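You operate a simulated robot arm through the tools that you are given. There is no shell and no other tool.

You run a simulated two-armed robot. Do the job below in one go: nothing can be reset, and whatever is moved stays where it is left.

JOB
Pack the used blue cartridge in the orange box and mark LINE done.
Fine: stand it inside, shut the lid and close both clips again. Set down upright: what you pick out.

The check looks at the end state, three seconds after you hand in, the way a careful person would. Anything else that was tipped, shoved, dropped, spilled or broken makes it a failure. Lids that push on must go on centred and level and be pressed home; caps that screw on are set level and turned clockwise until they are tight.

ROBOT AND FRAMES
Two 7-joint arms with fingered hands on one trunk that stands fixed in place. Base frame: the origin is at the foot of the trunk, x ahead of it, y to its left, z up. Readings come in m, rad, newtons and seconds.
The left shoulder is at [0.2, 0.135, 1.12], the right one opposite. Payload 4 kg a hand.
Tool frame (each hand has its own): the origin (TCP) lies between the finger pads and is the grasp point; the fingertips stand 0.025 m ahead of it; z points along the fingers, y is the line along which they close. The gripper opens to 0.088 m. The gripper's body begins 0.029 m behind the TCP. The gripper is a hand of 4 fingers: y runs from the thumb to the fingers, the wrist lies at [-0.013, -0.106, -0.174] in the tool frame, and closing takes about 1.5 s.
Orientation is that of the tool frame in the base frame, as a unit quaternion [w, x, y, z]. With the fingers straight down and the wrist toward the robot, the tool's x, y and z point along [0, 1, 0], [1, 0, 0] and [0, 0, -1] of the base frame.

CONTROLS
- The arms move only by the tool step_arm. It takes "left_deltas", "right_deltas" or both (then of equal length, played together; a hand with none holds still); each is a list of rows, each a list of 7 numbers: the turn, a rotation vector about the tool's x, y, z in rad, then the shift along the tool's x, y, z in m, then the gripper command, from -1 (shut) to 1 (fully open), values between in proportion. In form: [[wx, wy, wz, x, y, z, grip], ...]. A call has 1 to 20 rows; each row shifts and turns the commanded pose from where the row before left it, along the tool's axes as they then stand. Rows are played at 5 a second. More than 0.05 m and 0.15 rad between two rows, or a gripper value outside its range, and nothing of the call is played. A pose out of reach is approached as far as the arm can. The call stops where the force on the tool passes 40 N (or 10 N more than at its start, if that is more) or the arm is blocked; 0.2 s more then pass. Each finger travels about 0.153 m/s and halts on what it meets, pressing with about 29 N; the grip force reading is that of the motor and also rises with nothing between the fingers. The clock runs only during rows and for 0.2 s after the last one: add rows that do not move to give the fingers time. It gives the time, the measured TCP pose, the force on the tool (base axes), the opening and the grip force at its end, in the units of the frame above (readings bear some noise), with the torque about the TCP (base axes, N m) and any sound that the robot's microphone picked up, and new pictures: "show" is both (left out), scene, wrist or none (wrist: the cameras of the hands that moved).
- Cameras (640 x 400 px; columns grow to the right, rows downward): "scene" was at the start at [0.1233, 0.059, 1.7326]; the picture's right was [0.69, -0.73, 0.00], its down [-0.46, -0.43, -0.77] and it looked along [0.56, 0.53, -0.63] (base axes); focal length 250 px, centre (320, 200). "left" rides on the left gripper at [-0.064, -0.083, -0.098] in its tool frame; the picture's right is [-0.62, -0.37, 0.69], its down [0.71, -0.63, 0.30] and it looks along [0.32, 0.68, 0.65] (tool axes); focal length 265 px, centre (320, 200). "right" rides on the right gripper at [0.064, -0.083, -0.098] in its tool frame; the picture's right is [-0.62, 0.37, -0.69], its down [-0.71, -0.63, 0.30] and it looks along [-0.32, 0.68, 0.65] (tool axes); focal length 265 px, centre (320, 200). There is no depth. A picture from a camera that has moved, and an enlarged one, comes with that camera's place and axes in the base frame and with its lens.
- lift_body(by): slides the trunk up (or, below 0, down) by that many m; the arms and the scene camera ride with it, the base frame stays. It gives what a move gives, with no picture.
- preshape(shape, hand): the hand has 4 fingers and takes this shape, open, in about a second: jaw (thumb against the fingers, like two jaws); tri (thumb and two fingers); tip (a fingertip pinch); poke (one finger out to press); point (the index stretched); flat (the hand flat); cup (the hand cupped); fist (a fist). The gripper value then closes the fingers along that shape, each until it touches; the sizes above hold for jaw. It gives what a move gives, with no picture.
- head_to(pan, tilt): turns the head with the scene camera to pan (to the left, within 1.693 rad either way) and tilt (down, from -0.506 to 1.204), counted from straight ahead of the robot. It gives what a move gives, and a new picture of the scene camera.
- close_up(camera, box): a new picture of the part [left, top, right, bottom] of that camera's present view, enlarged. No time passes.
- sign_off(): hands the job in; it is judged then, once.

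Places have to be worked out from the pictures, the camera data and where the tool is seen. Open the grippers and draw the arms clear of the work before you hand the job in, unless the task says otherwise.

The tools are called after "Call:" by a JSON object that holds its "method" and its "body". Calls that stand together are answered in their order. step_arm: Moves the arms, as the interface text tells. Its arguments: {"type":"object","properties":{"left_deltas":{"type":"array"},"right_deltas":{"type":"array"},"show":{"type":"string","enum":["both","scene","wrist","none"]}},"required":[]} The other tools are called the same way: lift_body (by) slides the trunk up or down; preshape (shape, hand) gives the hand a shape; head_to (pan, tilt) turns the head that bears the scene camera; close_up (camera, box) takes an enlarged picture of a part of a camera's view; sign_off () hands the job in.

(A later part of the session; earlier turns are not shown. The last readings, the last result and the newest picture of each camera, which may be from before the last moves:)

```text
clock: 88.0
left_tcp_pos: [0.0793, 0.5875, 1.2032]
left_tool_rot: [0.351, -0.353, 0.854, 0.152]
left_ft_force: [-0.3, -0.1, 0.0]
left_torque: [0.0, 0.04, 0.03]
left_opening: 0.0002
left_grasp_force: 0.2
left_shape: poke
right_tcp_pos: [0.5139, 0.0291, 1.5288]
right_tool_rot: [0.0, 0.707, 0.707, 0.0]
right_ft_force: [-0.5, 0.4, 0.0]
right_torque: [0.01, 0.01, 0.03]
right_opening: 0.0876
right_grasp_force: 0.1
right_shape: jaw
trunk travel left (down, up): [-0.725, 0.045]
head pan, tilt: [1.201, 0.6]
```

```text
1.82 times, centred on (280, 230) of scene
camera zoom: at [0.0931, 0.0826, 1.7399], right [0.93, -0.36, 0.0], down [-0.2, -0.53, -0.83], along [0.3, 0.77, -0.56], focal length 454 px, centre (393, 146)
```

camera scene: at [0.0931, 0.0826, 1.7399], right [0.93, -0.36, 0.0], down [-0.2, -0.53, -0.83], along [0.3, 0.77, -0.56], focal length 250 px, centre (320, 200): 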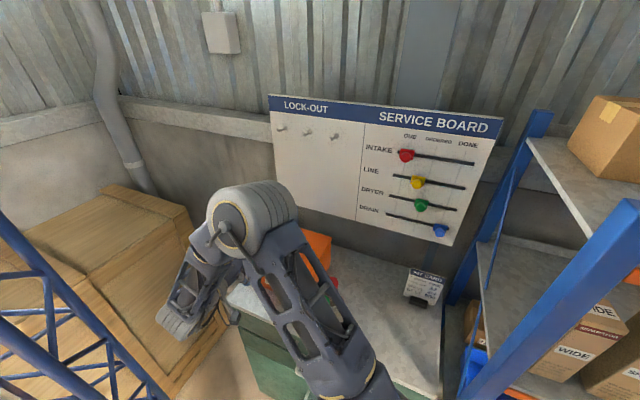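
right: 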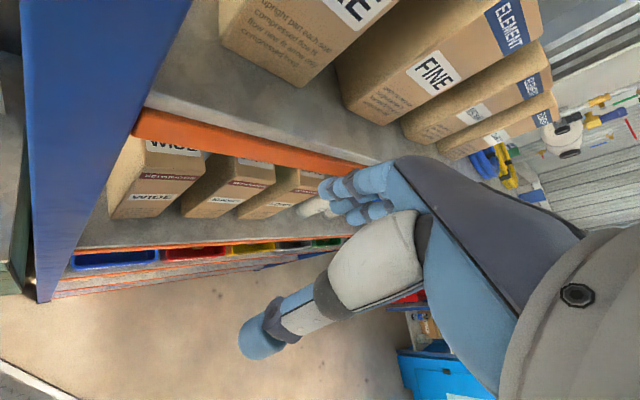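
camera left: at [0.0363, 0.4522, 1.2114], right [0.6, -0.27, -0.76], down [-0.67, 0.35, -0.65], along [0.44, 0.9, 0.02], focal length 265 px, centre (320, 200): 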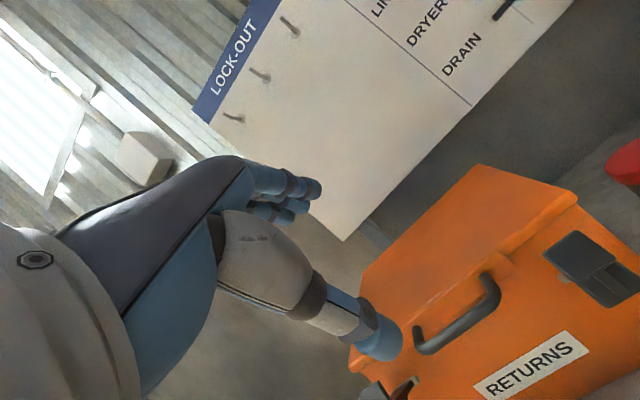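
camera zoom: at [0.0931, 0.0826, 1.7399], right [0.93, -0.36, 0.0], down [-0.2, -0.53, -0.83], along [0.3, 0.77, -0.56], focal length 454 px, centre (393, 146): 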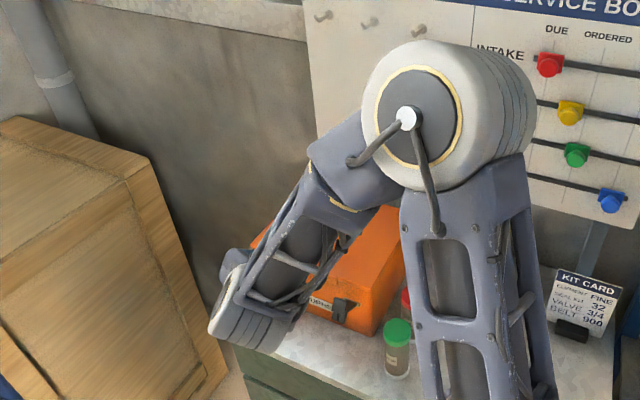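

Poke shape is set. I move right to the right-hand clip and down in front of it, below its hanging tab.

Call:
{"method": "step_arm", "body": {"left_deltas": [[0, 0, 0, 0.005, -0.0313, 0.005, -1], [0, 0, 0, 0.005, -0.0313, 0.005, -1], [0, 0, 0, 0, -0.0313, 0, -1], [0, 0, 0, 0.0303, 0, 0.0247, -1], [0, 0, 0, 0.0303, 0, 0.0247, -1], [0, 0, 0, 0.0303, 0, 0.0247, -1], [0, 0, 0, 0.0303, 0, 0.0247, -1], [0, 0, 0, 0.0253, 0, 0.0245, -1], [0, 0, 0, 0, 0, 0, -1]], "show": "both"}}

Call:
{"method": "close_up", "body": {"camera": "left", "box": [280, 60, 600, 300]}}

Call:
{"method": "close_up", "body": {"camera": "scene", "box": [220, 200, 360, 320]}}

```text
clock: 90.0
left_tcp_pos: [0.1146, 0.5459, 0.9997]
left_tool_rot: [0.352, -0.352, 0.854, 0.151]
left_ft_force: [-0.2, -0.2, 1.1]
left_torque: [-0.03, 0.0, 0.0]
left_opening: 0.0
left_grasp_force: 0.0
left_shape: poke
left hand out of reach, approached as far as the arm can: row 2, 3, 4
right_tcp_pos: [0.5138, 0.0289, 1.5293]
right_tool_rot: [0.0, 0.707, 0.707, 0.0]
right_ft_force: [-0.5, -0.2, 0.1]
right_torque: [-0.01, 0.01, -0.01]
right_opening: 0.0877
right_grasp_force: 0.0
right_shape: jaw
trunk travel left (down, up): [-0.725, 0.045]
head pan, tilt: [1.201, 0.6]
camera scene: at [0.093, 0.0825, 1.7399], right [0.93, -0.36, 0.0], down [-0.2, -0.53, -0.83], along [0.3, 0.77, -0.56], focal length 250 px, centre (320, 200)
camera left: at [0.1585, 0.4689, 1.1133], right [0.92, 0.4, -0.05], down [0.24, -0.64, -0.73], along [-0.32, 0.65, -0.68], focal length 265 px, centre (320, 200)
```

scene: 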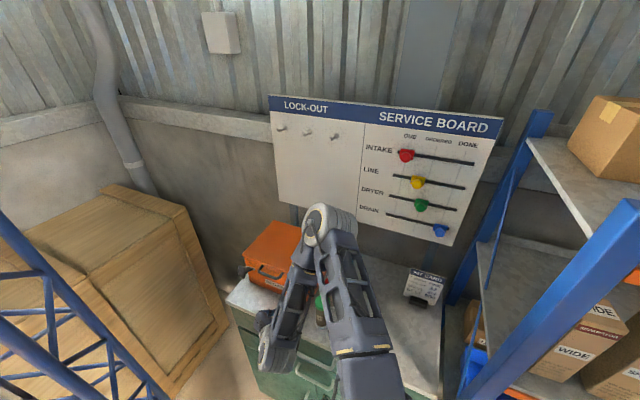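
left: 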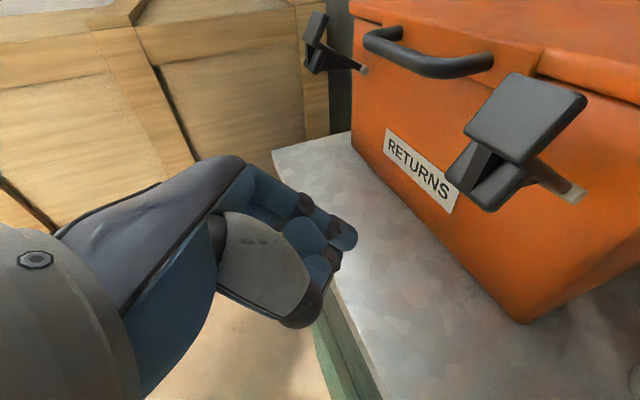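

```text
1.67 times, centred on (440, 180) of left
camera zoom: at [0.1585, 0.4689, 1.1133], right [0.92, 0.4, -0.05], down [0.24, -0.64, -0.73], along [-0.32, 0.65, -0.68], focal length 442 px, centre (120, 233)
```

zoom: 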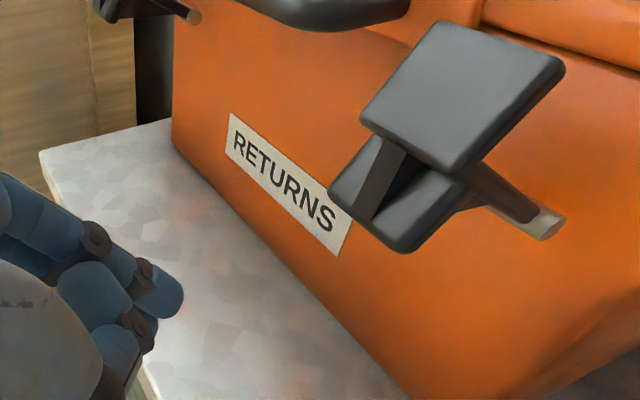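

```text
3.33 times, centred on (290, 260) of scene
camera zoom: at [0.093, 0.0825, 1.7399], right [0.93, -0.36, 0.0], down [-0.2, -0.53, -0.83], along [0.3, 0.77, -0.56], focal length 833 px, centre (420, 0)
```

zoom: 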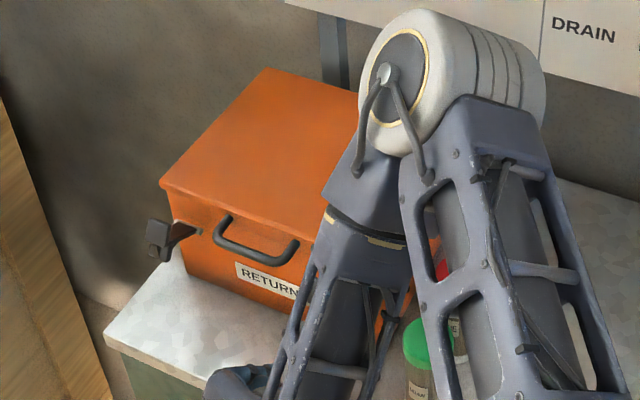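

The clips rest about 57° open. The 45° pose is too close to the shoulder here, so I'll go back to the fingers-down poke pose (which reached well) and push the clip up and closed from the front.

Call:
{"method": "step_arm", "body": {"left_deltas": [[0, 0, 0, -0.03, 0, -0.03, -1], [0, 0, 0, -0.03, 0, -0.03, -1], [0, 0, 0, -0.025, 0, -0.025, -1], [0, 0.131, 0, 0, 0, 0, -1], [0, 0.131, 0, 0, 0, 0, -1], [0, 0.131, 0, 0, -0.008, 0, -1], [0, 0.131, 0, 0, -0.008, 0, -1], [0, 0.131, 0, 0, -0.008, 0, -1], [0, 0.131, 0, 0, -0.008, 0, -1], [0, 0, 0, -0.01, -0.008, 0, -1], [0, 0, 0, -0.01, 0, 0, -1], [0, 0, 0, 0, 0, 0, -1]], "show": "both"}}

Call:
{"method": "close_up", "body": {"camera": "scene", "box": [220, 200, 360, 320]}}

```text
clock: 92.6
left_tcp_pos: [0.1561, 0.5374, 1.1201]
left_tool_rot: [-0.003, -0.383, 0.924, 0.004]
left_ft_force: [-0.1, -0.2, -0.6]
left_torque: [-0.03, 0.01, -0.03]
left_opening: 0.0
left_grasp_force: 0.1
left_shape: poke
left hand out of reach, approached as far as the arm can: row 3
right_tcp_pos: [0.5151, 0.0292, 1.529]
right_tool_rot: [0.0, 0.708, 0.707, 0.0]
right_ft_force: [0.4, -0.2, -0.6]
right_torque: [-0.01, -0.01, -0.02]
right_opening: 0.0877
right_grasp_force: 0.0
right_shape: jaw
trunk travel left (down, up): [-0.725, 0.045]
head pan, tilt: [1.201, 0.6]
camera scene: at [0.0932, 0.0825, 1.7399], right [0.93, -0.36, 0.0], down [-0.2, -0.53, -0.83], along [0.3, 0.77, -0.56], focal length 250 px, centre (320, 200)
camera left: at [0.2624, 0.524, 1.2172], right [0.69, 0.18, -0.7], down [-0.06, -0.95, -0.31], along [-0.72, 0.26, -0.65], focal length 265 px, centre (320, 200)
```

scene: 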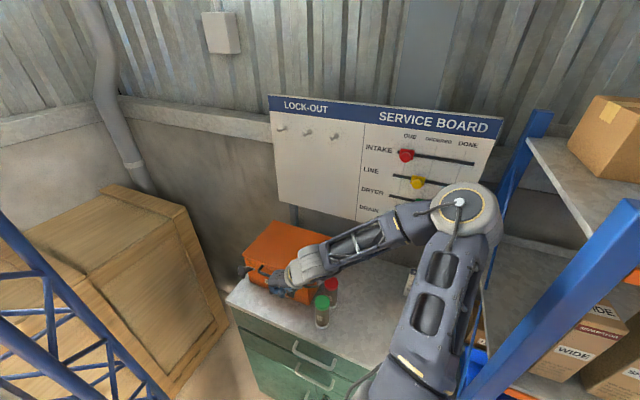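
left: 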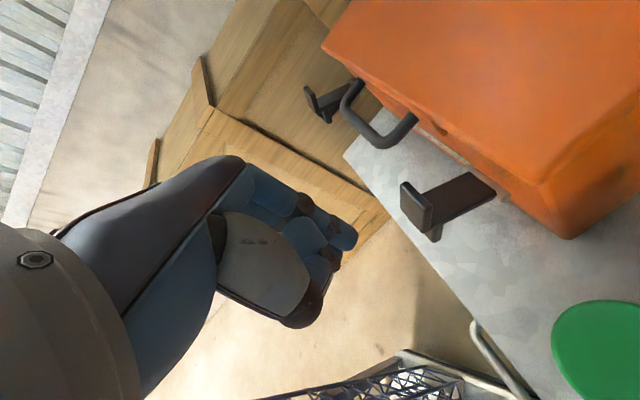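

```text
3.33 times, centred on (290, 260) of scene
camera zoom: at [0.0932, 0.0825, 1.7399], right [0.93, -0.36, 0.0], down [-0.2, -0.53, -0.83], along [0.3, 0.77, -0.56], focal length 833 px, centre (420, 0)
```

zoom: 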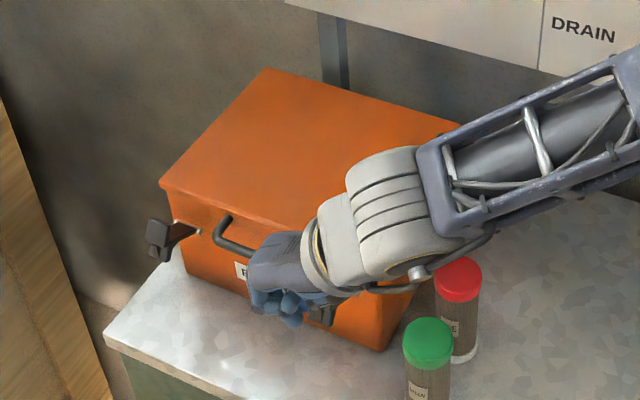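

The finger is in front of the right clip with about 1 cm to spare. I lower it so the finger's shaft spans the clip's outer end.

Call:
{"method": "step_arm", "body": {"left_deltas": [[0, 0, 0, 0.002, -0.004, 0.025, -1], [0, 0, 0, 0, 0, 0.025, -1], [0, 0, 0, 0, 0, 0.02, -1], [0, 0, 0, 0, 0, 0, -1]], "show": "none"}}

Call:
{"method": "close_up", "body": {"camera": "left", "box": [280, 120, 520, 310]}}

Call:
{"method": "close_up", "body": {"camera": "scene", "box": [250, 220, 340, 300]}}

```text
clock: 93.6
left_tcp_pos: [0.1558, 0.5342, 1.0512]
left_tool_rot: [-0.003, -0.384, 0.923, 0.005]
left_ft_force: [0.5, -0.2, -0.2]
left_torque: [0.0, 0.01, -0.03]
left_opening: 0.0
left_grasp_force: 0.1
left_shape: poke
right_tcp_pos: [0.5148, 0.0282, 1.529]
right_tool_rot: [0.0, 0.707, 0.707, 0.0]
right_ft_force: [0.5, -0.3, 0.4]
right_torque: [-0.01, 0.02, 0.0]
right_opening: 0.0875
right_grasp_force: 0.0
right_shape: jaw
trunk travel left (down, up): [-0.725, 0.045]
head pan, tilt: [1.201, 0.6]
```

```text
2.11 times, centred on (400, 215) of left
camera zoom: at [0.2621, 0.521, 1.1482], right [0.69, 0.18, -0.7], down [-0.06, -0.95, -0.31], along [-0.72, 0.26, -0.65], focal length 559 px, centre (152, 168)
```

zoom: 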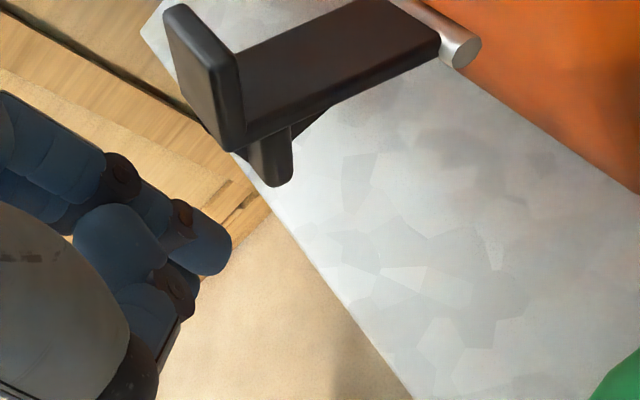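

```text
5.00 times, centred on (295, 260) of scene
camera zoom: at [0.0932, 0.0826, 1.7399], right [0.93, -0.36, 0.0], down [-0.2, -0.53, -0.83], along [0.3, 0.77, -0.56], focal length 1249 px, centre (445, -100)
```

zoom: 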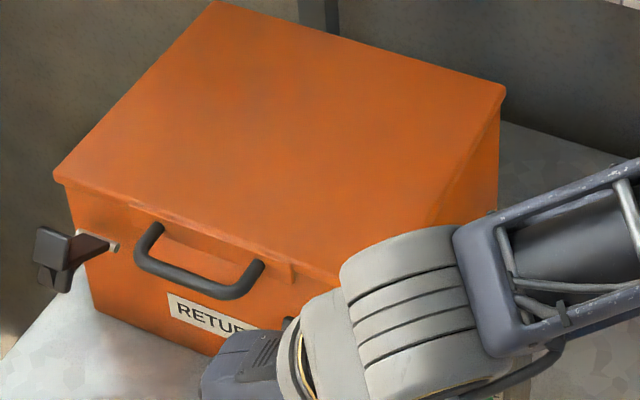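

Finger shaft spans the clip's outer end. I push toward the box in 4 mm steps to rotate the clip up, checking force.

Call:
{"method": "step_arm", "body": {"left_deltas": [[0, 0, 0, -0.005, 0, 0, -1], [0, 0, 0, -0.005, 0, 0, -1], [0, 0, 0, -0.005, 0, 0, -1], [0, 0, 0, -0.005, 0, 0, -1], [0, 0, 0, -0.005, 0, 0, -1], [0, 0, 0, 0, 0, 0, -1]], "show": "none"}}

Call:
{"method": "close_up", "body": {"camera": "left", "box": [280, 120, 520, 310]}}

```text
clock: 95.0
left_tcp_pos: [0.1709, 0.5489, 1.051]
left_tool_rot: [-0.004, -0.385, 0.923, 0.004]
left_ft_force: [-10.9, -12.8, 2.5]
left_torque: [-0.11, 0.11, 0.02]
left_opening: 0.0002
left_grasp_force: 0.0
left_shape: poke
right_tcp_pos: [0.5124, 0.0294, 1.5304]
right_tool_rot: [0.001, 0.707, 0.707, 0.0]
right_ft_force: [-0.8, 0.6, -0.8]
right_torque: [0.0, 0.02, -0.03]
right_opening: 0.0878
right_grasp_force: 0.1
right_shape: jaw
trunk travel left (down, up): [-0.725, 0.045]
head pan, tilt: [1.201, 0.6]
```

```text
2.11 times, centred on (400, 215) of left
camera zoom: at [0.2783, 0.5363, 1.1476], right [0.69, 0.18, -0.7], down [-0.06, -0.95, -0.31], along [-0.72, 0.25, -0.64], focal length 559 px, centre (152, 168)
```

zoom: 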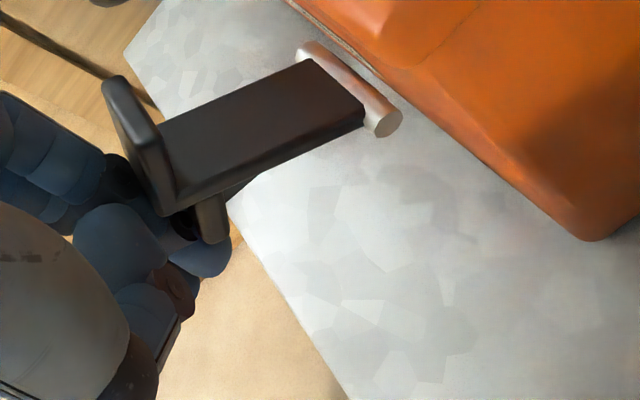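

Pushing low only jams the clip against its open stop (17 N, no rotation), and the box has not moved. A side pinch on the clip's head is better: I back off, rise, and try the fingertip-pinch shape, checking where it closes.

Call:
{"method": "step_arm", "body": {"left_deltas": [[0, 0, 0, 0.01, 0, 0, -1], [0, 0, 0, 0.02, 0, 0, -1], [0, 0, 0, 0.005, 0, -0.04, -1], [0, 0, 0, 0, 0, -0.045, -1], [0, 0, 0, 0, 0, -0.045, -1], [0, 0, 0, 0, 0, 0, -1]], "show": "none"}}

Call:
{"method": "preshape", "body": {"shape": "tip", "hand": "left"}}

Call:
{"method": "step_arm", "body": {"left_deltas": [[0, 0, 0, 0, 0, 0, -0.36], [0, 0, 0, 0, 0, 0, -0.36], [0, 0, 0, 0, 0, 0, -0.36]], "show": "wrist"}}

Call:
{"method": "close_up", "body": {"camera": "left", "box": [200, 140, 440, 340]}}

Call:
{"method": "close_up", "body": {"camera": "scene", "box": [225, 205, 345, 305]}}

```text
clock: 96.4
left_tcp_pos: [0.15, 0.5272, 1.1788]
left_tool_rot: [-0.002, -0.383, 0.924, 0.004]
left_ft_force: [0.0, -0.5, -0.5]
left_torque: [0.01, -0.01, -0.05]
left_opening: 0.0
left_grasp_force: 0.1
left_shape: poke
right_tcp_pos: [0.5143, 0.0296, 1.5291]
right_tool_rot: [0.0, 0.707, 0.707, 0.0]
right_ft_force: [0.2, 0.3, 0.5]
right_torque: [0.0, 0.0, 0.0]
right_opening: 0.0873
right_grasp_force: 0.1
right_shape: jaw
trunk travel left (down, up): [-0.725, 0.045]
head pan, tilt: [1.201, 0.6]
```

```text
clock: 97.3
left_tcp_pos: [0.1483, 0.5283, 1.178]
left_tool_rot: [-0.004, -0.384, 0.923, 0.004]
left_ft_force: [-0.4, 0.8, 0.1]
left_torque: [0.0, 0.0, 0.03]
left_opening: 0.0879
left_grasp_force: 0.0
left_shape: tip
right_tcp_pos: [0.5149, 0.0289, 1.5298]
right_tool_rot: [0.0, 0.707, 0.707, 0.0]
right_ft_force: [0.5, -0.3, -0.6]
right_torque: [-0.01, 0.02, 0.01]
right_opening: 0.0878
right_grasp_force: 0.1
right_shape: jaw
trunk travel left (down, up): [-0.725, 0.045]
head pan, tilt: [1.201, 0.6]
```

```text
clock: 98.1
left_tcp_pos: [0.1487, 0.5285, 1.1784]
left_tool_rot: [-0.003, -0.385, 0.923, 0.004]
left_ft_force: [-0.3, 0.8, 0.6]
left_torque: [0.01, 0.0, -0.01]
left_opening: 0.0287
left_grasp_force: 0.1
left_shape: tip
right_tcp_pos: [0.5135, 0.0283, 1.53]
right_tool_rot: [-0.001, 0.707, 0.707, 0.0]
right_ft_force: [-0.1, -0.1, -0.7]
right_torque: [0.02, 0.02, -0.01]
right_opening: 0.0874
right_grasp_force: 0.1
right_shape: jaw
trunk travel left (down, up): [-0.725, 0.045]
head pan, tilt: [1.201, 0.6]
camera left: at [0.2548, 0.5148, 1.2753], right [0.69, 0.18, -0.7], down [-0.06, -0.95, -0.31], along [-0.72, 0.26, -0.65], focal length 265 px, centre (320, 200)
```

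left: 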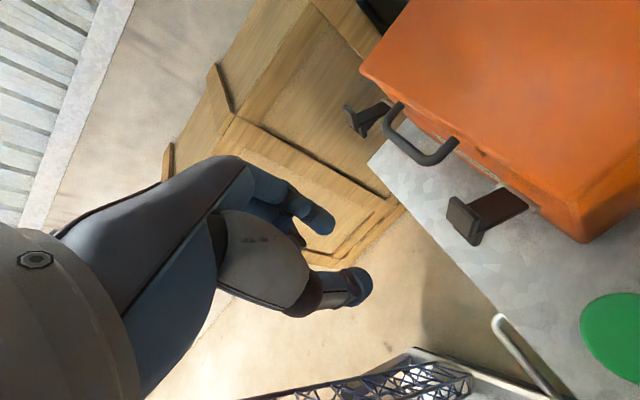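

```text
2.00 times, centred on (320, 240) of left
camera zoom: at [0.2548, 0.5148, 1.2753], right [0.69, 0.18, -0.7], down [-0.06, -0.95, -0.31], along [-0.72, 0.26, -0.65], focal length 531 px, centre (320, 120)
```

zoom: 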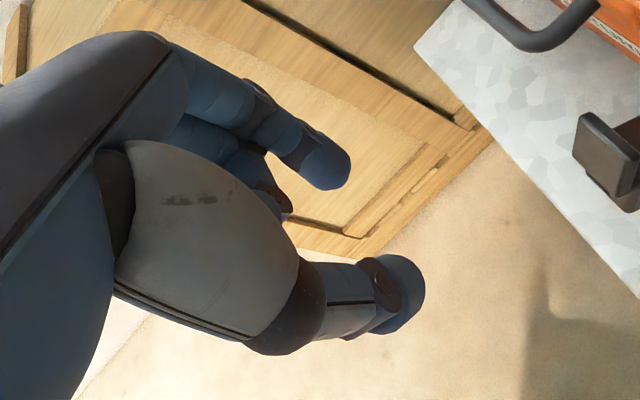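

```text
4.00 times, centred on (285, 255) of scene
camera zoom: at [0.0932, 0.0826, 1.7399], right [0.93, -0.36, 0.0], down [-0.2, -0.53, -0.83], along [0.3, 0.77, -0.56], focal length 999 px, centre (460, -20)
```

zoom: 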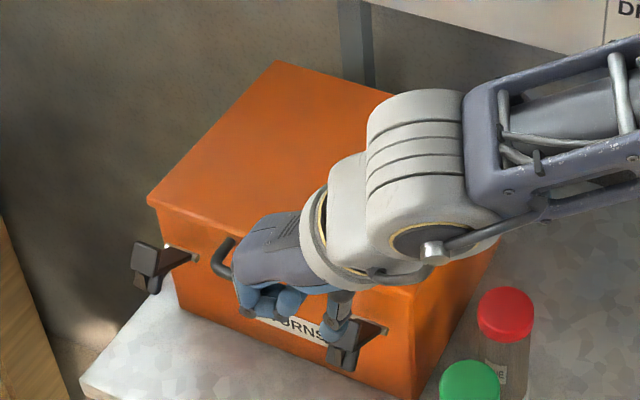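

In the tip pinch, index and thumb meet right at the TCP line with only about 2 cm width. I open to about 45 mm, move over the right clip's head, and come partway down.

Call:
{"method": "step_arm", "body": {"left_deltas": [[0, 0, 0, -0.025, 0.004, 0, 0.02], [0, 0, 0, -0.024, 0.0044, 0, 0.02], [0, 0, 0, 0, 0, 0.03, 0.02], [0, 0, 0, 0, 0, 0.03, 0.02], [0, 0, 0, 0, 0, 0, 0.02]], "show": "none"}}

Call:
{"method": "close_up", "body": {"camera": "left", "box": [240, 140, 480, 340]}}

Call:
{"method": "close_up", "body": {"camera": "scene", "box": [240, 220, 340, 300]}}

```text
clock: 99.3
left_tcp_pos: [0.1786, 0.5663, 1.1206]
left_tool_rot: [-0.001, -0.383, 0.924, 0.005]
left_ft_force: [-0.3, 0.0, 0.4]
left_torque: [-0.02, 0.01, -0.05]
left_opening: 0.0444
left_grasp_force: 0.2
left_shape: tip
right_tcp_pos: [0.5142, 0.0288, 1.5305]
right_tool_rot: [0.0, 0.707, 0.707, -0.001]
right_ft_force: [1.5, -0.6, 0.8]
right_torque: [-0.02, 0.02, -0.01]
right_opening: 0.0875
right_grasp_force: 0.0
right_shape: jaw
trunk travel left (down, up): [-0.725, 0.045]
head pan, tilt: [1.201, 0.6]
```

```text
2.00 times, centred on (360, 240) of left
camera zoom: at [0.2844, 0.5518, 1.2179], right [0.69, 0.18, -0.7], down [-0.06, -0.95, -0.31], along [-0.72, 0.26, -0.65], focal length 531 px, centre (240, 120)
```

zoom: 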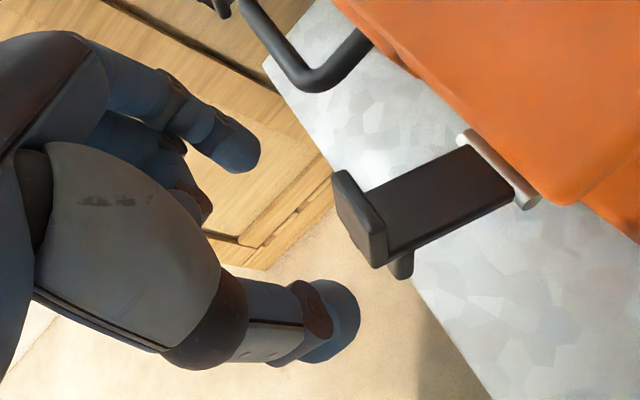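

```text
5.00 times, centred on (290, 260) of scene
camera zoom: at [0.093, 0.0825, 1.7399], right [0.93, -0.36, 0.0], down [-0.2, -0.53, -0.83], along [0.3, 0.77, -0.56], focal length 1249 px, centre (470, -100)
```

zoom: 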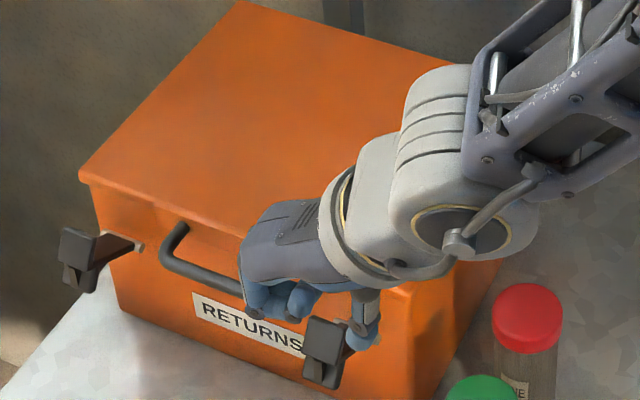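

The pinch axis lines up with the clip's head. I descend so index and thumb straddle it.

Call:
{"method": "step_arm", "body": {"left_deltas": [[0, 0, 0, -0.001, 0.003, 0.02, 0.02], [0, 0, 0, 0, 0, 0.02, 0.02], [0, 0, 0, 0, 0, 0.015, 0.02], [0, 0, 0, 0, 0, 0.008, 0.02], [0, 0, 0, 0, 0, 0, 0.02]], "show": "none"}}

Call:
{"method": "close_up", "body": {"camera": "left", "box": [240, 140, 480, 340]}}

Call:
{"method": "close_up", "body": {"camera": "scene", "box": [240, 220, 340, 300]}}

```text
clock: 100.5
left_tcp_pos: [0.1767, 0.571, 1.0558]
left_tool_rot: [-0.003, -0.383, 0.924, 0.005]
left_ft_force: [-0.4, 0.0, -0.3]
left_torque: [-0.01, 0.01, -0.02]
left_opening: 0.0444
left_grasp_force: 0.1
left_shape: tip
right_tcp_pos: [0.5145, 0.0276, 1.5302]
right_tool_rot: [0.0, 0.707, 0.707, 0.001]
right_ft_force: [0.9, 0.2, -0.1]
right_torque: [0.03, 0.02, 0.0]
right_opening: 0.0876
right_grasp_force: 0.1
right_shape: jaw
trunk travel left (down, up): [-0.725, 0.045]
head pan, tilt: [1.201, 0.6]
```

```text
2.00 times, centred on (360, 240) of left
camera zoom: at [0.2825, 0.557, 1.1539], right [0.69, 0.18, -0.7], down [-0.06, -0.95, -0.31], along [-0.72, 0.26, -0.65], focal length 531 px, centre (240, 120)
```

zoom: 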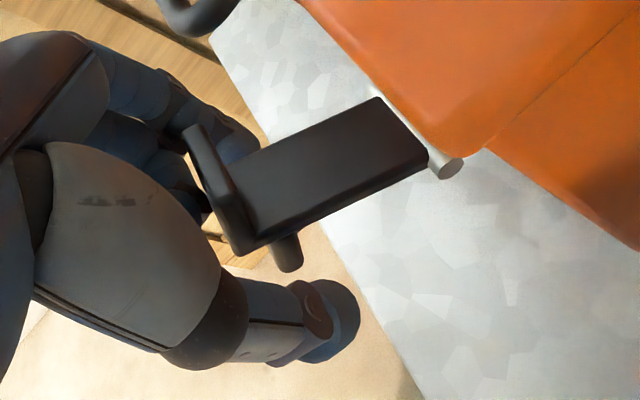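

```text
5.00 times, centred on (290, 260) of scene
camera zoom: at [0.0932, 0.0826, 1.7399], right [0.93, -0.36, 0.0], down [-0.2, -0.53, -0.83], along [0.3, 0.77, -0.56], focal length 1249 px, centre (470, -100)
```

zoom: 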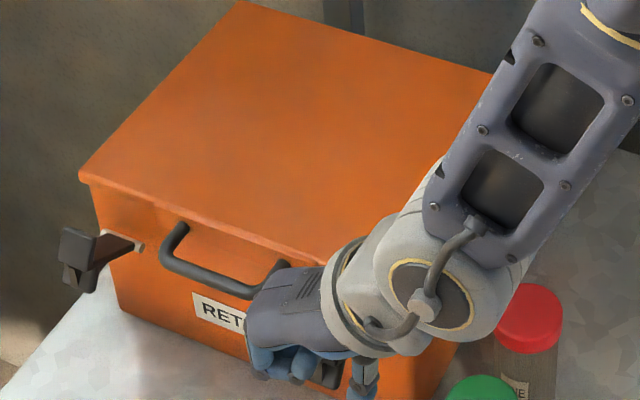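

Index and thumb straddle the clip's head without contact. I close the pinch.

Call:
{"method": "step_arm", "body": {"left_deltas": [[0, 0, 0, 0, 0, 0, -0.2], [0, 0, 0, 0, 0, 0, -0.4], [0, 0, 0, 0, 0, 0, -0.7], [0, 0, 0, 0, 0, 0, -1], [0, 0, 0, 0, 0, 0, -1], [0, 0, 0, 0, 0, 0, -1]], "show": "none"}}

Call:
{"method": "close_up", "body": {"camera": "left", "box": [240, 140, 480, 340]}}

```text
clock: 101.9
left_tcp_pos: [0.1766, 0.57, 1.0566]
left_tool_rot: [-0.001, -0.384, 0.923, 0.005]
left_ft_force: [2.9, -4.6, -0.1]
left_torque: [-0.11, -0.12, 0.02]
left_opening: 0.0173
left_grasp_force: 29.5
left_shape: tip
right_tcp_pos: [0.5154, 0.028, 1.5293]
right_tool_rot: [0.0, 0.707, 0.707, 0.001]
right_ft_force: [-0.5, -0.2, 0.5]
right_torque: [-0.03, 0.0, -0.02]
right_opening: 0.0878
right_grasp_force: 0.1
right_shape: jaw
trunk travel left (down, up): [-0.725, 0.045]
head pan, tilt: [1.201, 0.6]
```

```text
2.00 times, centred on (360, 240) of left
camera zoom: at [0.2828, 0.5567, 1.1541], right [0.69, 0.18, -0.7], down [-0.06, -0.95, -0.31], along [-0.72, 0.26, -0.65], focal length 531 px, centre (240, 120)
```

zoom: 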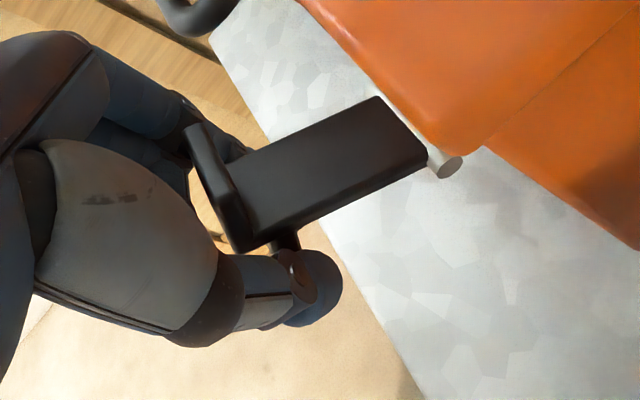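

The tab is pinched (opening 17 mm, 29 N). I swing it up along its hinge arc, first half.

Call:
{"method": "step_arm", "body": {"left_deltas": [[0, 0, 0, -0.0013, 0, -0.0041, -1], [0, 0, 0, -0.0014, 0, -0.0042, -1], [0, 0, 0, -0.0019, 0, -0.0039, -1], [0, 0, 0, -0.0019, 0, -0.0039, -1], [0, 0, 0, -0.0025, 0, -0.0035, -1], [0, 0, 0, -0.0026, 0, -0.0035, -1], [0, 0, 0, 0, 0, 0, -1]], "show": "none"}}

Call:
{"method": "close_up", "body": {"camera": "left", "box": [240, 140, 480, 340]}}

```text
clock: 103.5
left_tcp_pos: [0.1849, 0.5798, 1.081]
left_tool_rot: [-0.002, -0.384, 0.923, 0.005]
left_ft_force: [2.2, -8.2, 0.6]
left_torque: [-0.2, -0.02, 0.1]
left_opening: 0.0174
left_grasp_force: 29.1
left_shape: tip
right_tcp_pos: [0.5147, 0.0289, 1.5295]
right_tool_rot: [-0.001, 0.707, 0.707, 0.0]
right_ft_force: [0.3, -0.3, 0.7]
right_torque: [0.01, 0.0, -0.01]
right_opening: 0.0877
right_grasp_force: 0.2
right_shape: jaw
trunk travel left (down, up): [-0.725, 0.045]
head pan, tilt: [1.201, 0.6]
```

```text
2.00 times, centred on (360, 240) of left
camera zoom: at [0.2915, 0.5654, 1.1767], right [0.69, 0.18, -0.7], down [-0.06, -0.95, -0.31], along [-0.72, 0.26, -0.65], focal length 531 px, centre (240, 120)
```

zoom: 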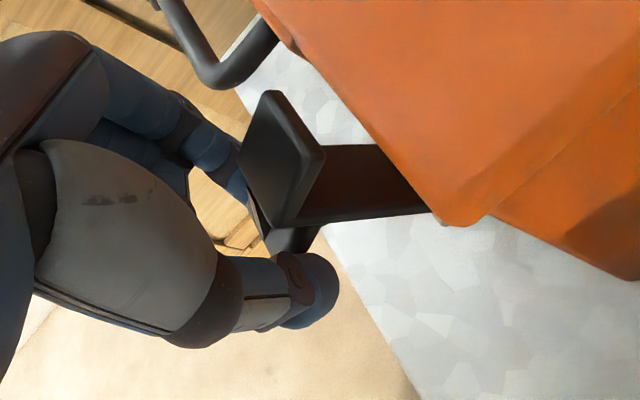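

It works: the clip swings up with the pinch (~35° left). I continue the arc toward the lid.

Call:
{"method": "step_arm", "body": {"left_deltas": [[0, 0, 0, -0.0031, 0, -0.003, -1], [0, 0, 0, -0.0032, 0, -0.003, -1], [0, 0, 0, -0.0035, 0, -0.0024, -1], [0, 0, 0, -0.0036, 0, -0.0024, -1], [0, 0, 0, -0.004, 0, -0.0018, -1], [0, 0, 0, -0.004, 0, -0.0017, -1], [0, 0, 0, 0, 0, 0, -1]], "show": "none"}}

Call:
{"method": "close_up", "body": {"camera": "left", "box": [240, 140, 480, 340]}}

```text
clock: 105.1
left_tcp_pos: [0.1992, 0.5917, 1.0939]
left_tool_rot: [-0.003, -0.383, 0.924, 0.003]
left_ft_force: [-10.2, -12.2, -18.1]
left_torque: [-0.23, 0.27, 0.14]
left_opening: 0.0165
left_grasp_force: 29.1
left_shape: tip
right_tcp_pos: [0.5152, 0.0287, 1.5293]
right_tool_rot: [-0.001, 0.707, 0.707, 0.0]
right_ft_force: [-0.2, 0.2, -0.4]
right_torque: [-0.01, 0.0, -0.01]
right_opening: 0.0875
right_grasp_force: 0.1
right_shape: jaw
trunk travel left (down, up): [-0.725, 0.045]
head pan, tilt: [1.201, 0.6]
```

```text
2.00 times, centred on (360, 240) of left
camera zoom: at [0.3055, 0.5786, 1.1903], right [0.69, 0.18, -0.7], down [-0.06, -0.95, -0.31], along [-0.72, 0.25, -0.65], focal length 531 px, centre (240, 120)
```

zoom: 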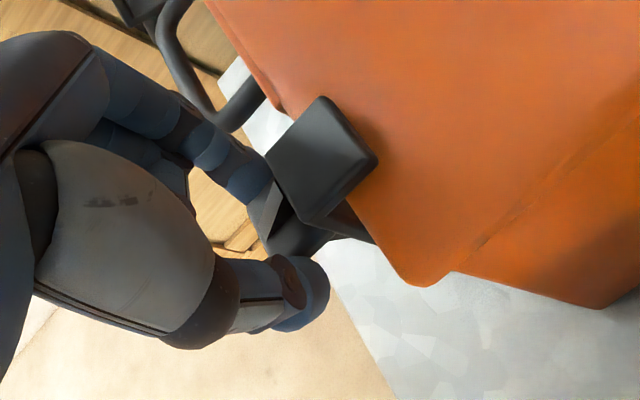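

The hook is over the lid edge again (plate centre back at u≈0.586). I'm pulling up a bit, so I ease down 3 mm and push in 4 mm to press it home.

Call:
{"method": "step_arm", "body": {"left_deltas": [[0, 0, 0, -0.001, 0, 0.0015, -1], [0, 0, 0, -0.001, 0, 0.0015, -1], [0, 0, 0, -0.001, 0, 0.001, -1], [0, 0, 0, -0.001, 0, 0.0, -1], [0, 0, 0, -0.001, 0, 0.0, -1], [0, 0, 0, 0, 0, 0, -1]], "show": "none"}}

Call:
{"method": "close_up", "body": {"camera": "left", "box": [240, 140, 480, 340]}}

Call:
{"method": "close_up", "body": {"camera": "scene", "box": [240, 220, 340, 300]}}

```text
clock: 106.5
left_tcp_pos: [0.2016, 0.5942, 1.0906]
left_tool_rot: [-0.003, -0.384, 0.923, 0.004]
left_ft_force: [-13.1, -22.1, 4.3]
left_torque: [-0.41, 0.35, 0.34]
left_opening: 0.0163
left_grasp_force: 29.4
left_shape: tip
right_tcp_pos: [0.5136, 0.0267, 1.5302]
right_tool_rot: [-0.001, 0.707, 0.707, -0.001]
right_ft_force: [0.0, 1.0, -1.4]
right_torque: [0.04, 0.05, -0.02]
right_opening: 0.0877
right_grasp_force: 0.0
right_shape: jaw
trunk travel left (down, up): [-0.725, 0.045]
head pan, tilt: [1.201, 0.6]
```

```text
2.00 times, centred on (360, 240) of left
camera zoom: at [0.3087, 0.5815, 1.1876], right [0.69, 0.18, -0.7], down [-0.06, -0.95, -0.31], along [-0.72, 0.26, -0.65], focal length 531 px, centre (240, 120)
```

zoom: 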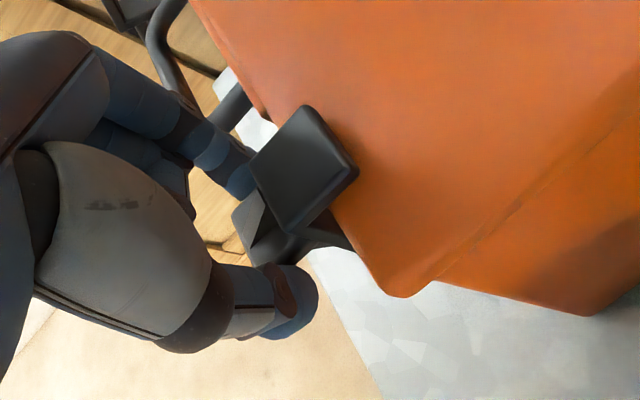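

```text
5.00 times, centred on (290, 260) of scene
camera zoom: at [0.0926, 0.0815, 1.74], right [0.93, -0.36, 0.0], down [-0.2, -0.53, -0.83], along [0.3, 0.77, -0.56], focal length 1249 px, centre (470, -100)
```

zoom: 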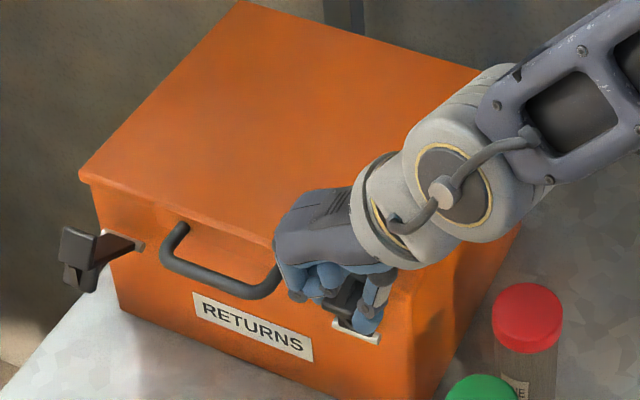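

The clip is back at its original closed position (plate centre u≈0.586, z≈1.087) and the box has not slid. I release the pinch and check that the clip stays shut.

Call:
{"method": "step_arm", "body": {"left_deltas": [[0, 0, 0, 0, 0, 0, -0.3], [0, 0, 0, 0, 0, 0, 0.0], [0, 0, 0, 0, 0, 0, 0.1], [0, 0, 0, 0, 0, 0, 0.1]], "show": "none"}}

Call:
{"method": "close_up", "body": {"camera": "left", "box": [240, 140, 480, 340]}}

```text
clock: 107.5
left_tcp_pos: [0.206, 0.5963, 1.0906]
left_tool_rot: [-0.002, -0.382, 0.924, 0.005]
left_ft_force: [-0.2, -0.4, -0.1]
left_torque: [-0.02, 0.02, 0.0]
left_opening: 0.0479
left_grasp_force: 0.0
left_shape: tip
right_tcp_pos: [0.5146, 0.0291, 1.5298]
right_tool_rot: [0.0, 0.707, 0.707, 0.0]
right_ft_force: [-0.4, -0.6, 0.6]
right_torque: [-0.04, 0.01, -0.01]
right_opening: 0.0874
right_grasp_force: 0.1
right_shape: jaw
trunk travel left (down, up): [-0.725, 0.045]
head pan, tilt: [1.201, 0.6]
```

```text
2.00 times, centred on (360, 240) of left
camera zoom: at [0.3102, 0.5831, 1.1876], right [0.69, 0.18, -0.7], down [-0.06, -0.95, -0.31], along [-0.72, 0.26, -0.65], focal length 531 px, centre (240, 120)
```

zoom: 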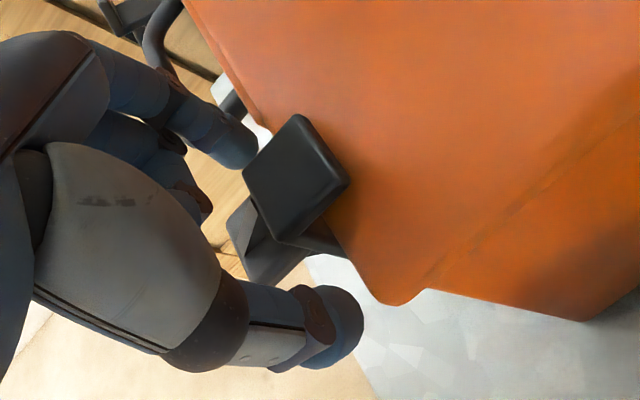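

The right clip holds. I rise and move to the left clip with the same relative offset.

Call:
{"method": "step_arm", "body": {"left_deltas": [[0, 0, 0, 0, 0, -0.03, 0.1], [0, 0, 0, 0, 0, -0.04, 0.1], [0, 0, 0, 0.006, 0.027, -0.01, 0.1], [0, 0, 0, 0.006, 0.0275, 0, 0.1], [0, 0, 0, 0.006, 0.0275, 0, 0.1], [0, 0, 0, 0.006, 0.0275, 0, 0.1], [0, 0, 0, 0.006, 0.0275, 0, 0.1], [0, 0, 0, 0.006, 0.0275, 0, 0.02], [0, 0, 0, 0.003, 0.0275, 0, 0.02], [0, 0, 0, 0, 0, 0.045, 0.02], [0, 0, 0, 0, 0, 0, 0.02]], "show": "both"}}

Call:
{"method": "close_up", "body": {"camera": "left", "box": [240, 140, 480, 340]}}

Call:
{"method": "close_up", "body": {"camera": "scene", "box": [220, 210, 340, 310]}}

```text
clock: 109.9
left_tcp_pos: [0.0388, 0.7051, 1.125]
left_tool_rot: [-0.001, -0.383, 0.924, 0.005]
left_ft_force: [-0.1, 0.0, -0.7]
left_torque: [0.01, -0.01, -0.02]
left_opening: 0.0451
left_grasp_force: 0.0
left_shape: tip
right_tcp_pos: [0.5141, 0.0298, 1.5295]
right_tool_rot: [0.0, 0.707, 0.707, 0.0]
right_ft_force: [-0.2, 0.1, -0.1]
right_torque: [0.0, -0.01, 0.02]
right_opening: 0.0876
right_grasp_force: 0.0
right_shape: jaw
trunk travel left (down, up): [-0.725, 0.045]
head pan, tilt: [1.201, 0.6]
camera scene: at [0.0931, 0.0826, 1.7399], right [0.93, -0.36, 0.0], down [-0.2, -0.53, -0.83], along [0.3, 0.77, -0.56], focal length 250 px, centre (320, 200)
camera left: at [0.1449, 0.6926, 1.2222], right [0.69, 0.18, -0.7], down [-0.06, -0.95, -0.31], along [-0.72, 0.26, -0.65], focal length 265 px, centre (320, 200)
```

scene: 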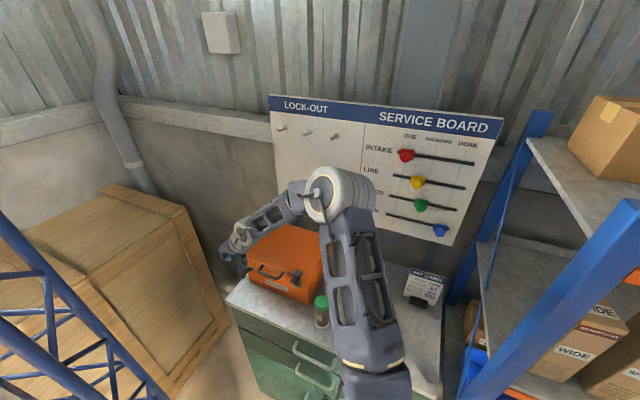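
left: 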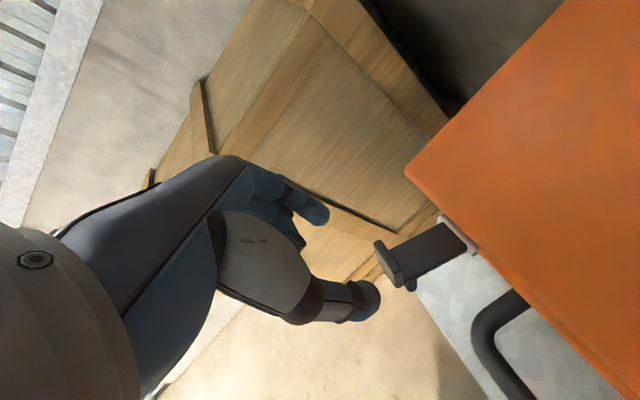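

```text
2.00 times, centred on (360, 240) of left
camera zoom: at [0.1449, 0.6926, 1.2222], right [0.69, 0.18, -0.7], down [-0.06, -0.95, -0.31], along [-0.72, 0.26, -0.65], focal length 531 px, centre (240, 120)
```

zoom: 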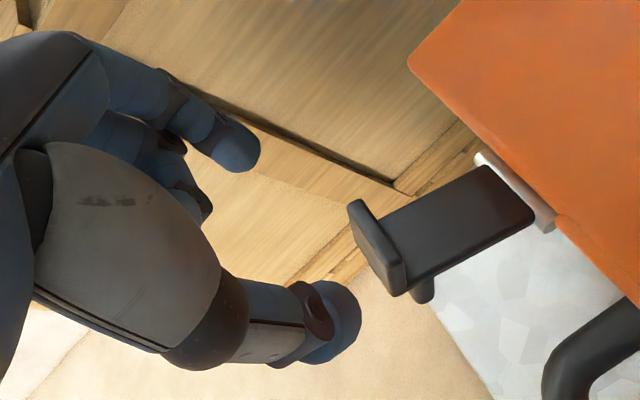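

```text
4.00 times, centred on (280, 260) of scene
camera zoom: at [0.0931, 0.0826, 1.7399], right [0.93, -0.36, 0.0], down [-0.2, -0.53, -0.83], along [0.3, 0.77, -0.56], focal length 999 px, centre (480, -40)
```

zoom: 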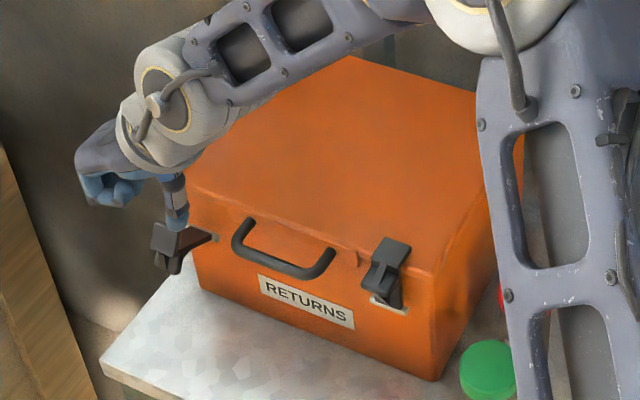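

The right clip looks shut just as at the start. The left clip's head is nearly under the pinch; I make a small correction and descend to straddle it.

Call:
{"method": "step_arm", "body": {"left_deltas": [[0, 0, 0, -0.0025, -0.004, 0.02, 0.02], [0, 0, 0, 0, 0, 0.02, 0.02], [0, 0, 0, 0, 0, 0.018, 0.02], [0, 0, 0, 0, 0, 0.01, 0.02], [0, 0, 0, 0, 0, 0, 0.02]], "show": "none"}}

Call:
{"method": "close_up", "body": {"camera": "left", "box": [240, 140, 480, 340]}}

```text
clock: 111.1
left_tcp_pos: [0.0447, 0.7039, 1.0591]
left_tool_rot: [-0.001, -0.384, 0.923, 0.006]
left_ft_force: [0.1, -0.4, -0.2]
left_torque: [-0.01, 0.01, -0.01]
left_opening: 0.0456
left_grasp_force: 0.1
left_shape: tip
right_tcp_pos: [0.5143, 0.029, 1.5293]
right_tool_rot: [0.0, 0.708, 0.707, 0.0]
right_ft_force: [-0.4, -0.3, 0.6]
right_torque: [0.03, -0.02, -0.02]
right_opening: 0.0876
right_grasp_force: 0.0
right_shape: jaw
trunk travel left (down, up): [-0.725, 0.045]
head pan, tilt: [1.201, 0.6]
```

```text
2.00 times, centred on (360, 240) of left
camera zoom: at [0.1502, 0.6906, 1.1555], right [0.69, 0.18, -0.7], down [-0.06, -0.95, -0.31], along [-0.72, 0.26, -0.65], focal length 531 px, centre (240, 120)
```

zoom: 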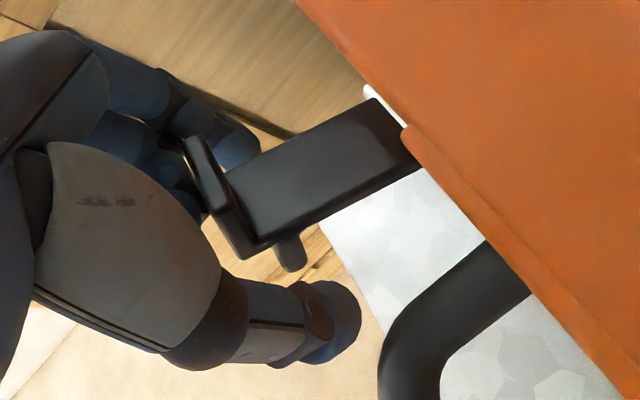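

Same picture as with the right clip. I lower 3 mm more and close the pinch on the tab.

Call:
{"method": "step_arm", "body": {"left_deltas": [[0, 0, 0, 0, 0, 0.0025, 0.02], [0, 0, 0, 0, 0, 0, -0.2], [0, 0, 0, 0, 0, 0, -0.4], [0, 0, 0, 0, 0, 0, -0.7], [0, 0, 0, 0, 0, 0, -1], [0, 0, 0, 0, 0, 0, -1], [0, 0, 0, 0, 0, 0, -1]], "show": "none"}}

Call:
{"method": "close_up", "body": {"camera": "left", "box": [240, 140, 480, 340]}}

```text
clock: 112.7
left_tcp_pos: [0.0434, 0.7038, 1.0565]
left_tool_rot: [-0.003, -0.383, 0.924, 0.005]
left_ft_force: [2.0, -2.0, -0.4]
left_torque: [-0.05, -0.07, 0.03]
left_opening: 0.0179
left_grasp_force: 28.9
left_shape: tip
right_tcp_pos: [0.5145, 0.0284, 1.5293]
right_tool_rot: [0.0, 0.707, 0.707, -0.001]
right_ft_force: [-0.2, 0.4, -0.8]
right_torque: [-0.01, -0.01, 0.0]
right_opening: 0.0875
right_grasp_force: 0.0
right_shape: jaw
trunk travel left (down, up): [-0.725, 0.045]
head pan, tilt: [1.201, 0.6]
```

```text
2.00 times, centred on (360, 240) of left
camera zoom: at [0.1501, 0.6904, 1.1528], right [0.69, 0.18, -0.7], down [-0.06, -0.95, -0.31], along [-0.72, 0.26, -0.65], focal length 531 px, centre (240, 120)
```

zoom: 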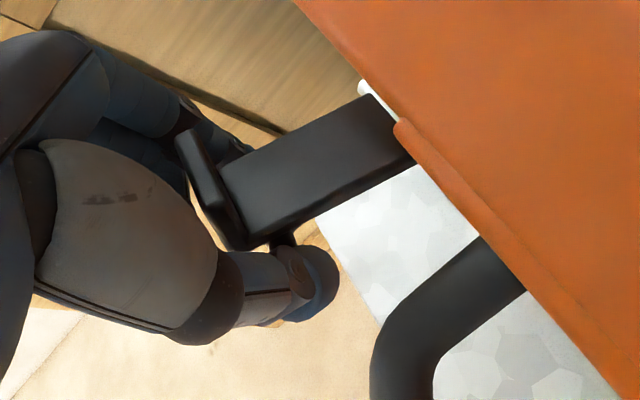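

The left tab is pinched (18 mm, 29 N). I swing it up along the same arc.

Call:
{"method": "step_arm", "body": {"left_deltas": [[0, 0, 0, -0.0013, 0, -0.0041, -1], [0, 0, 0, -0.0014, 0, -0.0042, -1], [0, 0, 0, -0.0019, 0, -0.0039, -1], [0, 0, 0, -0.0019, 0, -0.0039, -1], [0, 0, 0, -0.0025, 0, -0.0035, -1], [0, 0, 0, -0.0026, 0, -0.0035, -1], [0, 0, 0, -0.0031, 0, -0.003, -1], [0, 0, 0, -0.0032, 0, -0.003, -1], [0, 0, 0, -0.0035, 0, -0.0022, -1], [0, 0, 0, -0.0036, 0, -0.002, -1], [0, 0, 0, 0, 0, 0, -1]], "show": "none"}}

Call:
{"method": "close_up", "body": {"camera": "left", "box": [240, 140, 480, 340]}}

```text
clock: 115.1
left_tcp_pos: [0.0619, 0.7227, 1.0903]
left_tool_rot: [-0.003, -0.383, 0.924, 0.004]
left_ft_force: [-0.4, 0.7, -8.4]
left_torque: [-0.08, 0.08, 0.02]
left_opening: 0.0173
left_grasp_force: 29.0
left_shape: tip
right_tcp_pos: [0.5143, 0.0297, 1.5298]
right_tool_rot: [0.0, 0.707, 0.708, 0.001]
right_ft_force: [0.4, -0.4, 0.2]
right_torque: [0.02, 0.0, 0.01]
right_opening: 0.0874
right_grasp_force: 0.1
right_shape: jaw
trunk travel left (down, up): [-0.725, 0.045]
head pan, tilt: [1.201, 0.6]
```

```text
2.00 times, centred on (360, 240) of left
camera zoom: at [0.1687, 0.7082, 1.1875], right [0.69, 0.18, -0.7], down [-0.06, -0.95, -0.31], along [-0.72, 0.26, -0.65], focal length 531 px, centre (240, 120)
```

zoom: 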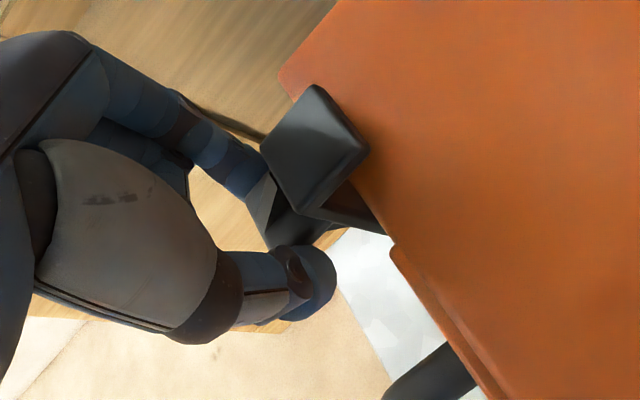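

Nearly shut. I press it inward the last several millimetres, keeping height.

Call:
{"method": "step_arm", "body": {"left_deltas": [[0, 0, 0, -0.002, 0, -0.0005, -1], [0, 0, 0, -0.002, 0, -0.0003, -1], [0, 0, 0, -0.002, 0, 0, -1], [0, 0, 0, -0.002, 0, 0, -1], [0, 0, 0, -0.002, 0, 0, -1], [0, 0, 0, -0.001, 0, 0, -1], [0, 0, 0, 0, 0, 0, -1]], "show": "none"}}

Call:
{"method": "close_up", "body": {"camera": "left", "box": [240, 140, 480, 340]}}

```text
clock: 116.7
left_tcp_pos: [0.069, 0.727, 1.0919]
left_tool_rot: [-0.003, -0.384, 0.923, 0.005]
left_ft_force: [-12.0, -16.0, -5.4]
left_torque: [-0.35, 0.28, 0.3]
left_opening: 0.0169
left_grasp_force: 29.5
left_shape: tip
right_tcp_pos: [0.5142, 0.0287, 1.53]
right_tool_rot: [0.0, 0.707, 0.708, 0.0]
right_ft_force: [-0.4, -0.1, 0.5]
right_torque: [0.01, 0.02, 0.0]
right_opening: 0.0878
right_grasp_force: 0.0
right_shape: jaw
trunk travel left (down, up): [-0.725, 0.045]
head pan, tilt: [1.201, 0.6]
```

```text
2.00 times, centred on (360, 240) of left
camera zoom: at [0.1744, 0.714, 1.1883], right [0.69, 0.18, -0.7], down [-0.06, -0.95, -0.31], along [-0.72, 0.25, -0.65], focal length 531 px, centre (240, 120)
```

zoom: 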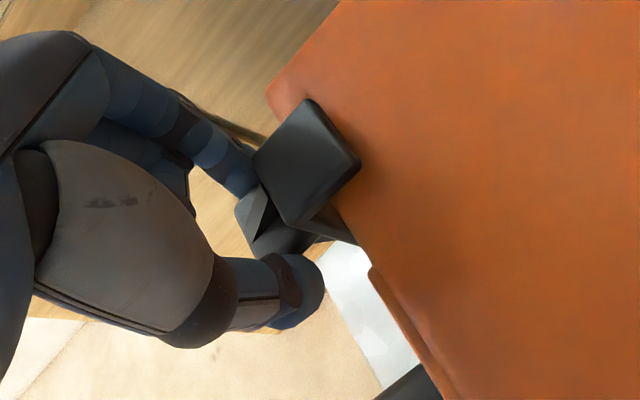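

The left plate is at the same closed position as the right one (u≈0.586, z≈1.086), with 20 N push. I give 2 mm more, then release and check it stays.

Call:
{"method": "step_arm", "body": {"left_deltas": [[0, 0, 0, -0.001, 0, 0.0005, -1], [0, 0, 0, -0.001, 0, 0.0005, -1], [0, 0, 0, 0, 0, 0, -1], [0, 0, 0, 0, 0, 0, -0.3], [0, 0, 0, 0, 0, 0, 0.0], [0, 0, 0, 0, 0, 0, 0.1], [0, 0, 0, 0, 0, 0, 0.1]], "show": "none"}}

Call:
{"method": "close_up", "body": {"camera": "left", "box": [240, 140, 480, 340]}}

```text
clock: 118.3
left_tcp_pos: [0.0718, 0.7307, 1.0901]
left_tool_rot: [-0.002, -0.383, 0.924, 0.006]
left_ft_force: [0.7, 1.3, -0.5]
left_torque: [0.03, -0.04, -0.03]
left_opening: 0.0479
left_grasp_force: 0.1
left_shape: tip
right_tcp_pos: [0.5145, 0.0299, 1.529]
right_tool_rot: [0.0, 0.707, 0.707, 0.0]
right_ft_force: [-0.4, -0.8, -0.4]
right_torque: [0.0, 0.0, 0.0]
right_opening: 0.0878
right_grasp_force: 0.1
right_shape: jaw
trunk travel left (down, up): [-0.725, 0.045]
head pan, tilt: [1.201, 0.6]
```

```text
2.00 times, centred on (360, 240) of left
camera zoom: at [0.1781, 0.7166, 1.1874], right [0.69, 0.18, -0.7], down [-0.06, -0.95, -0.31], along [-0.72, 0.26, -0.65], focal length 531 px, centre (240, 120)
```

zoom: 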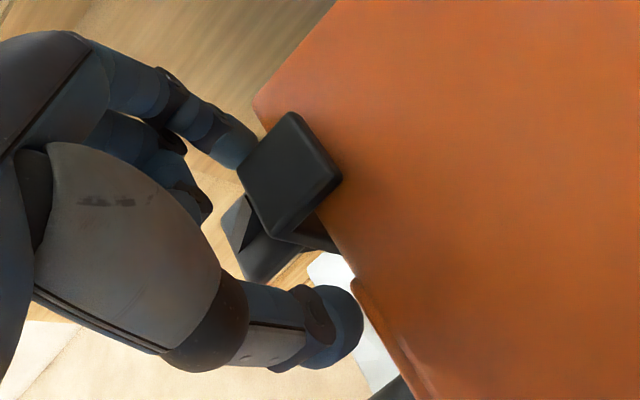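

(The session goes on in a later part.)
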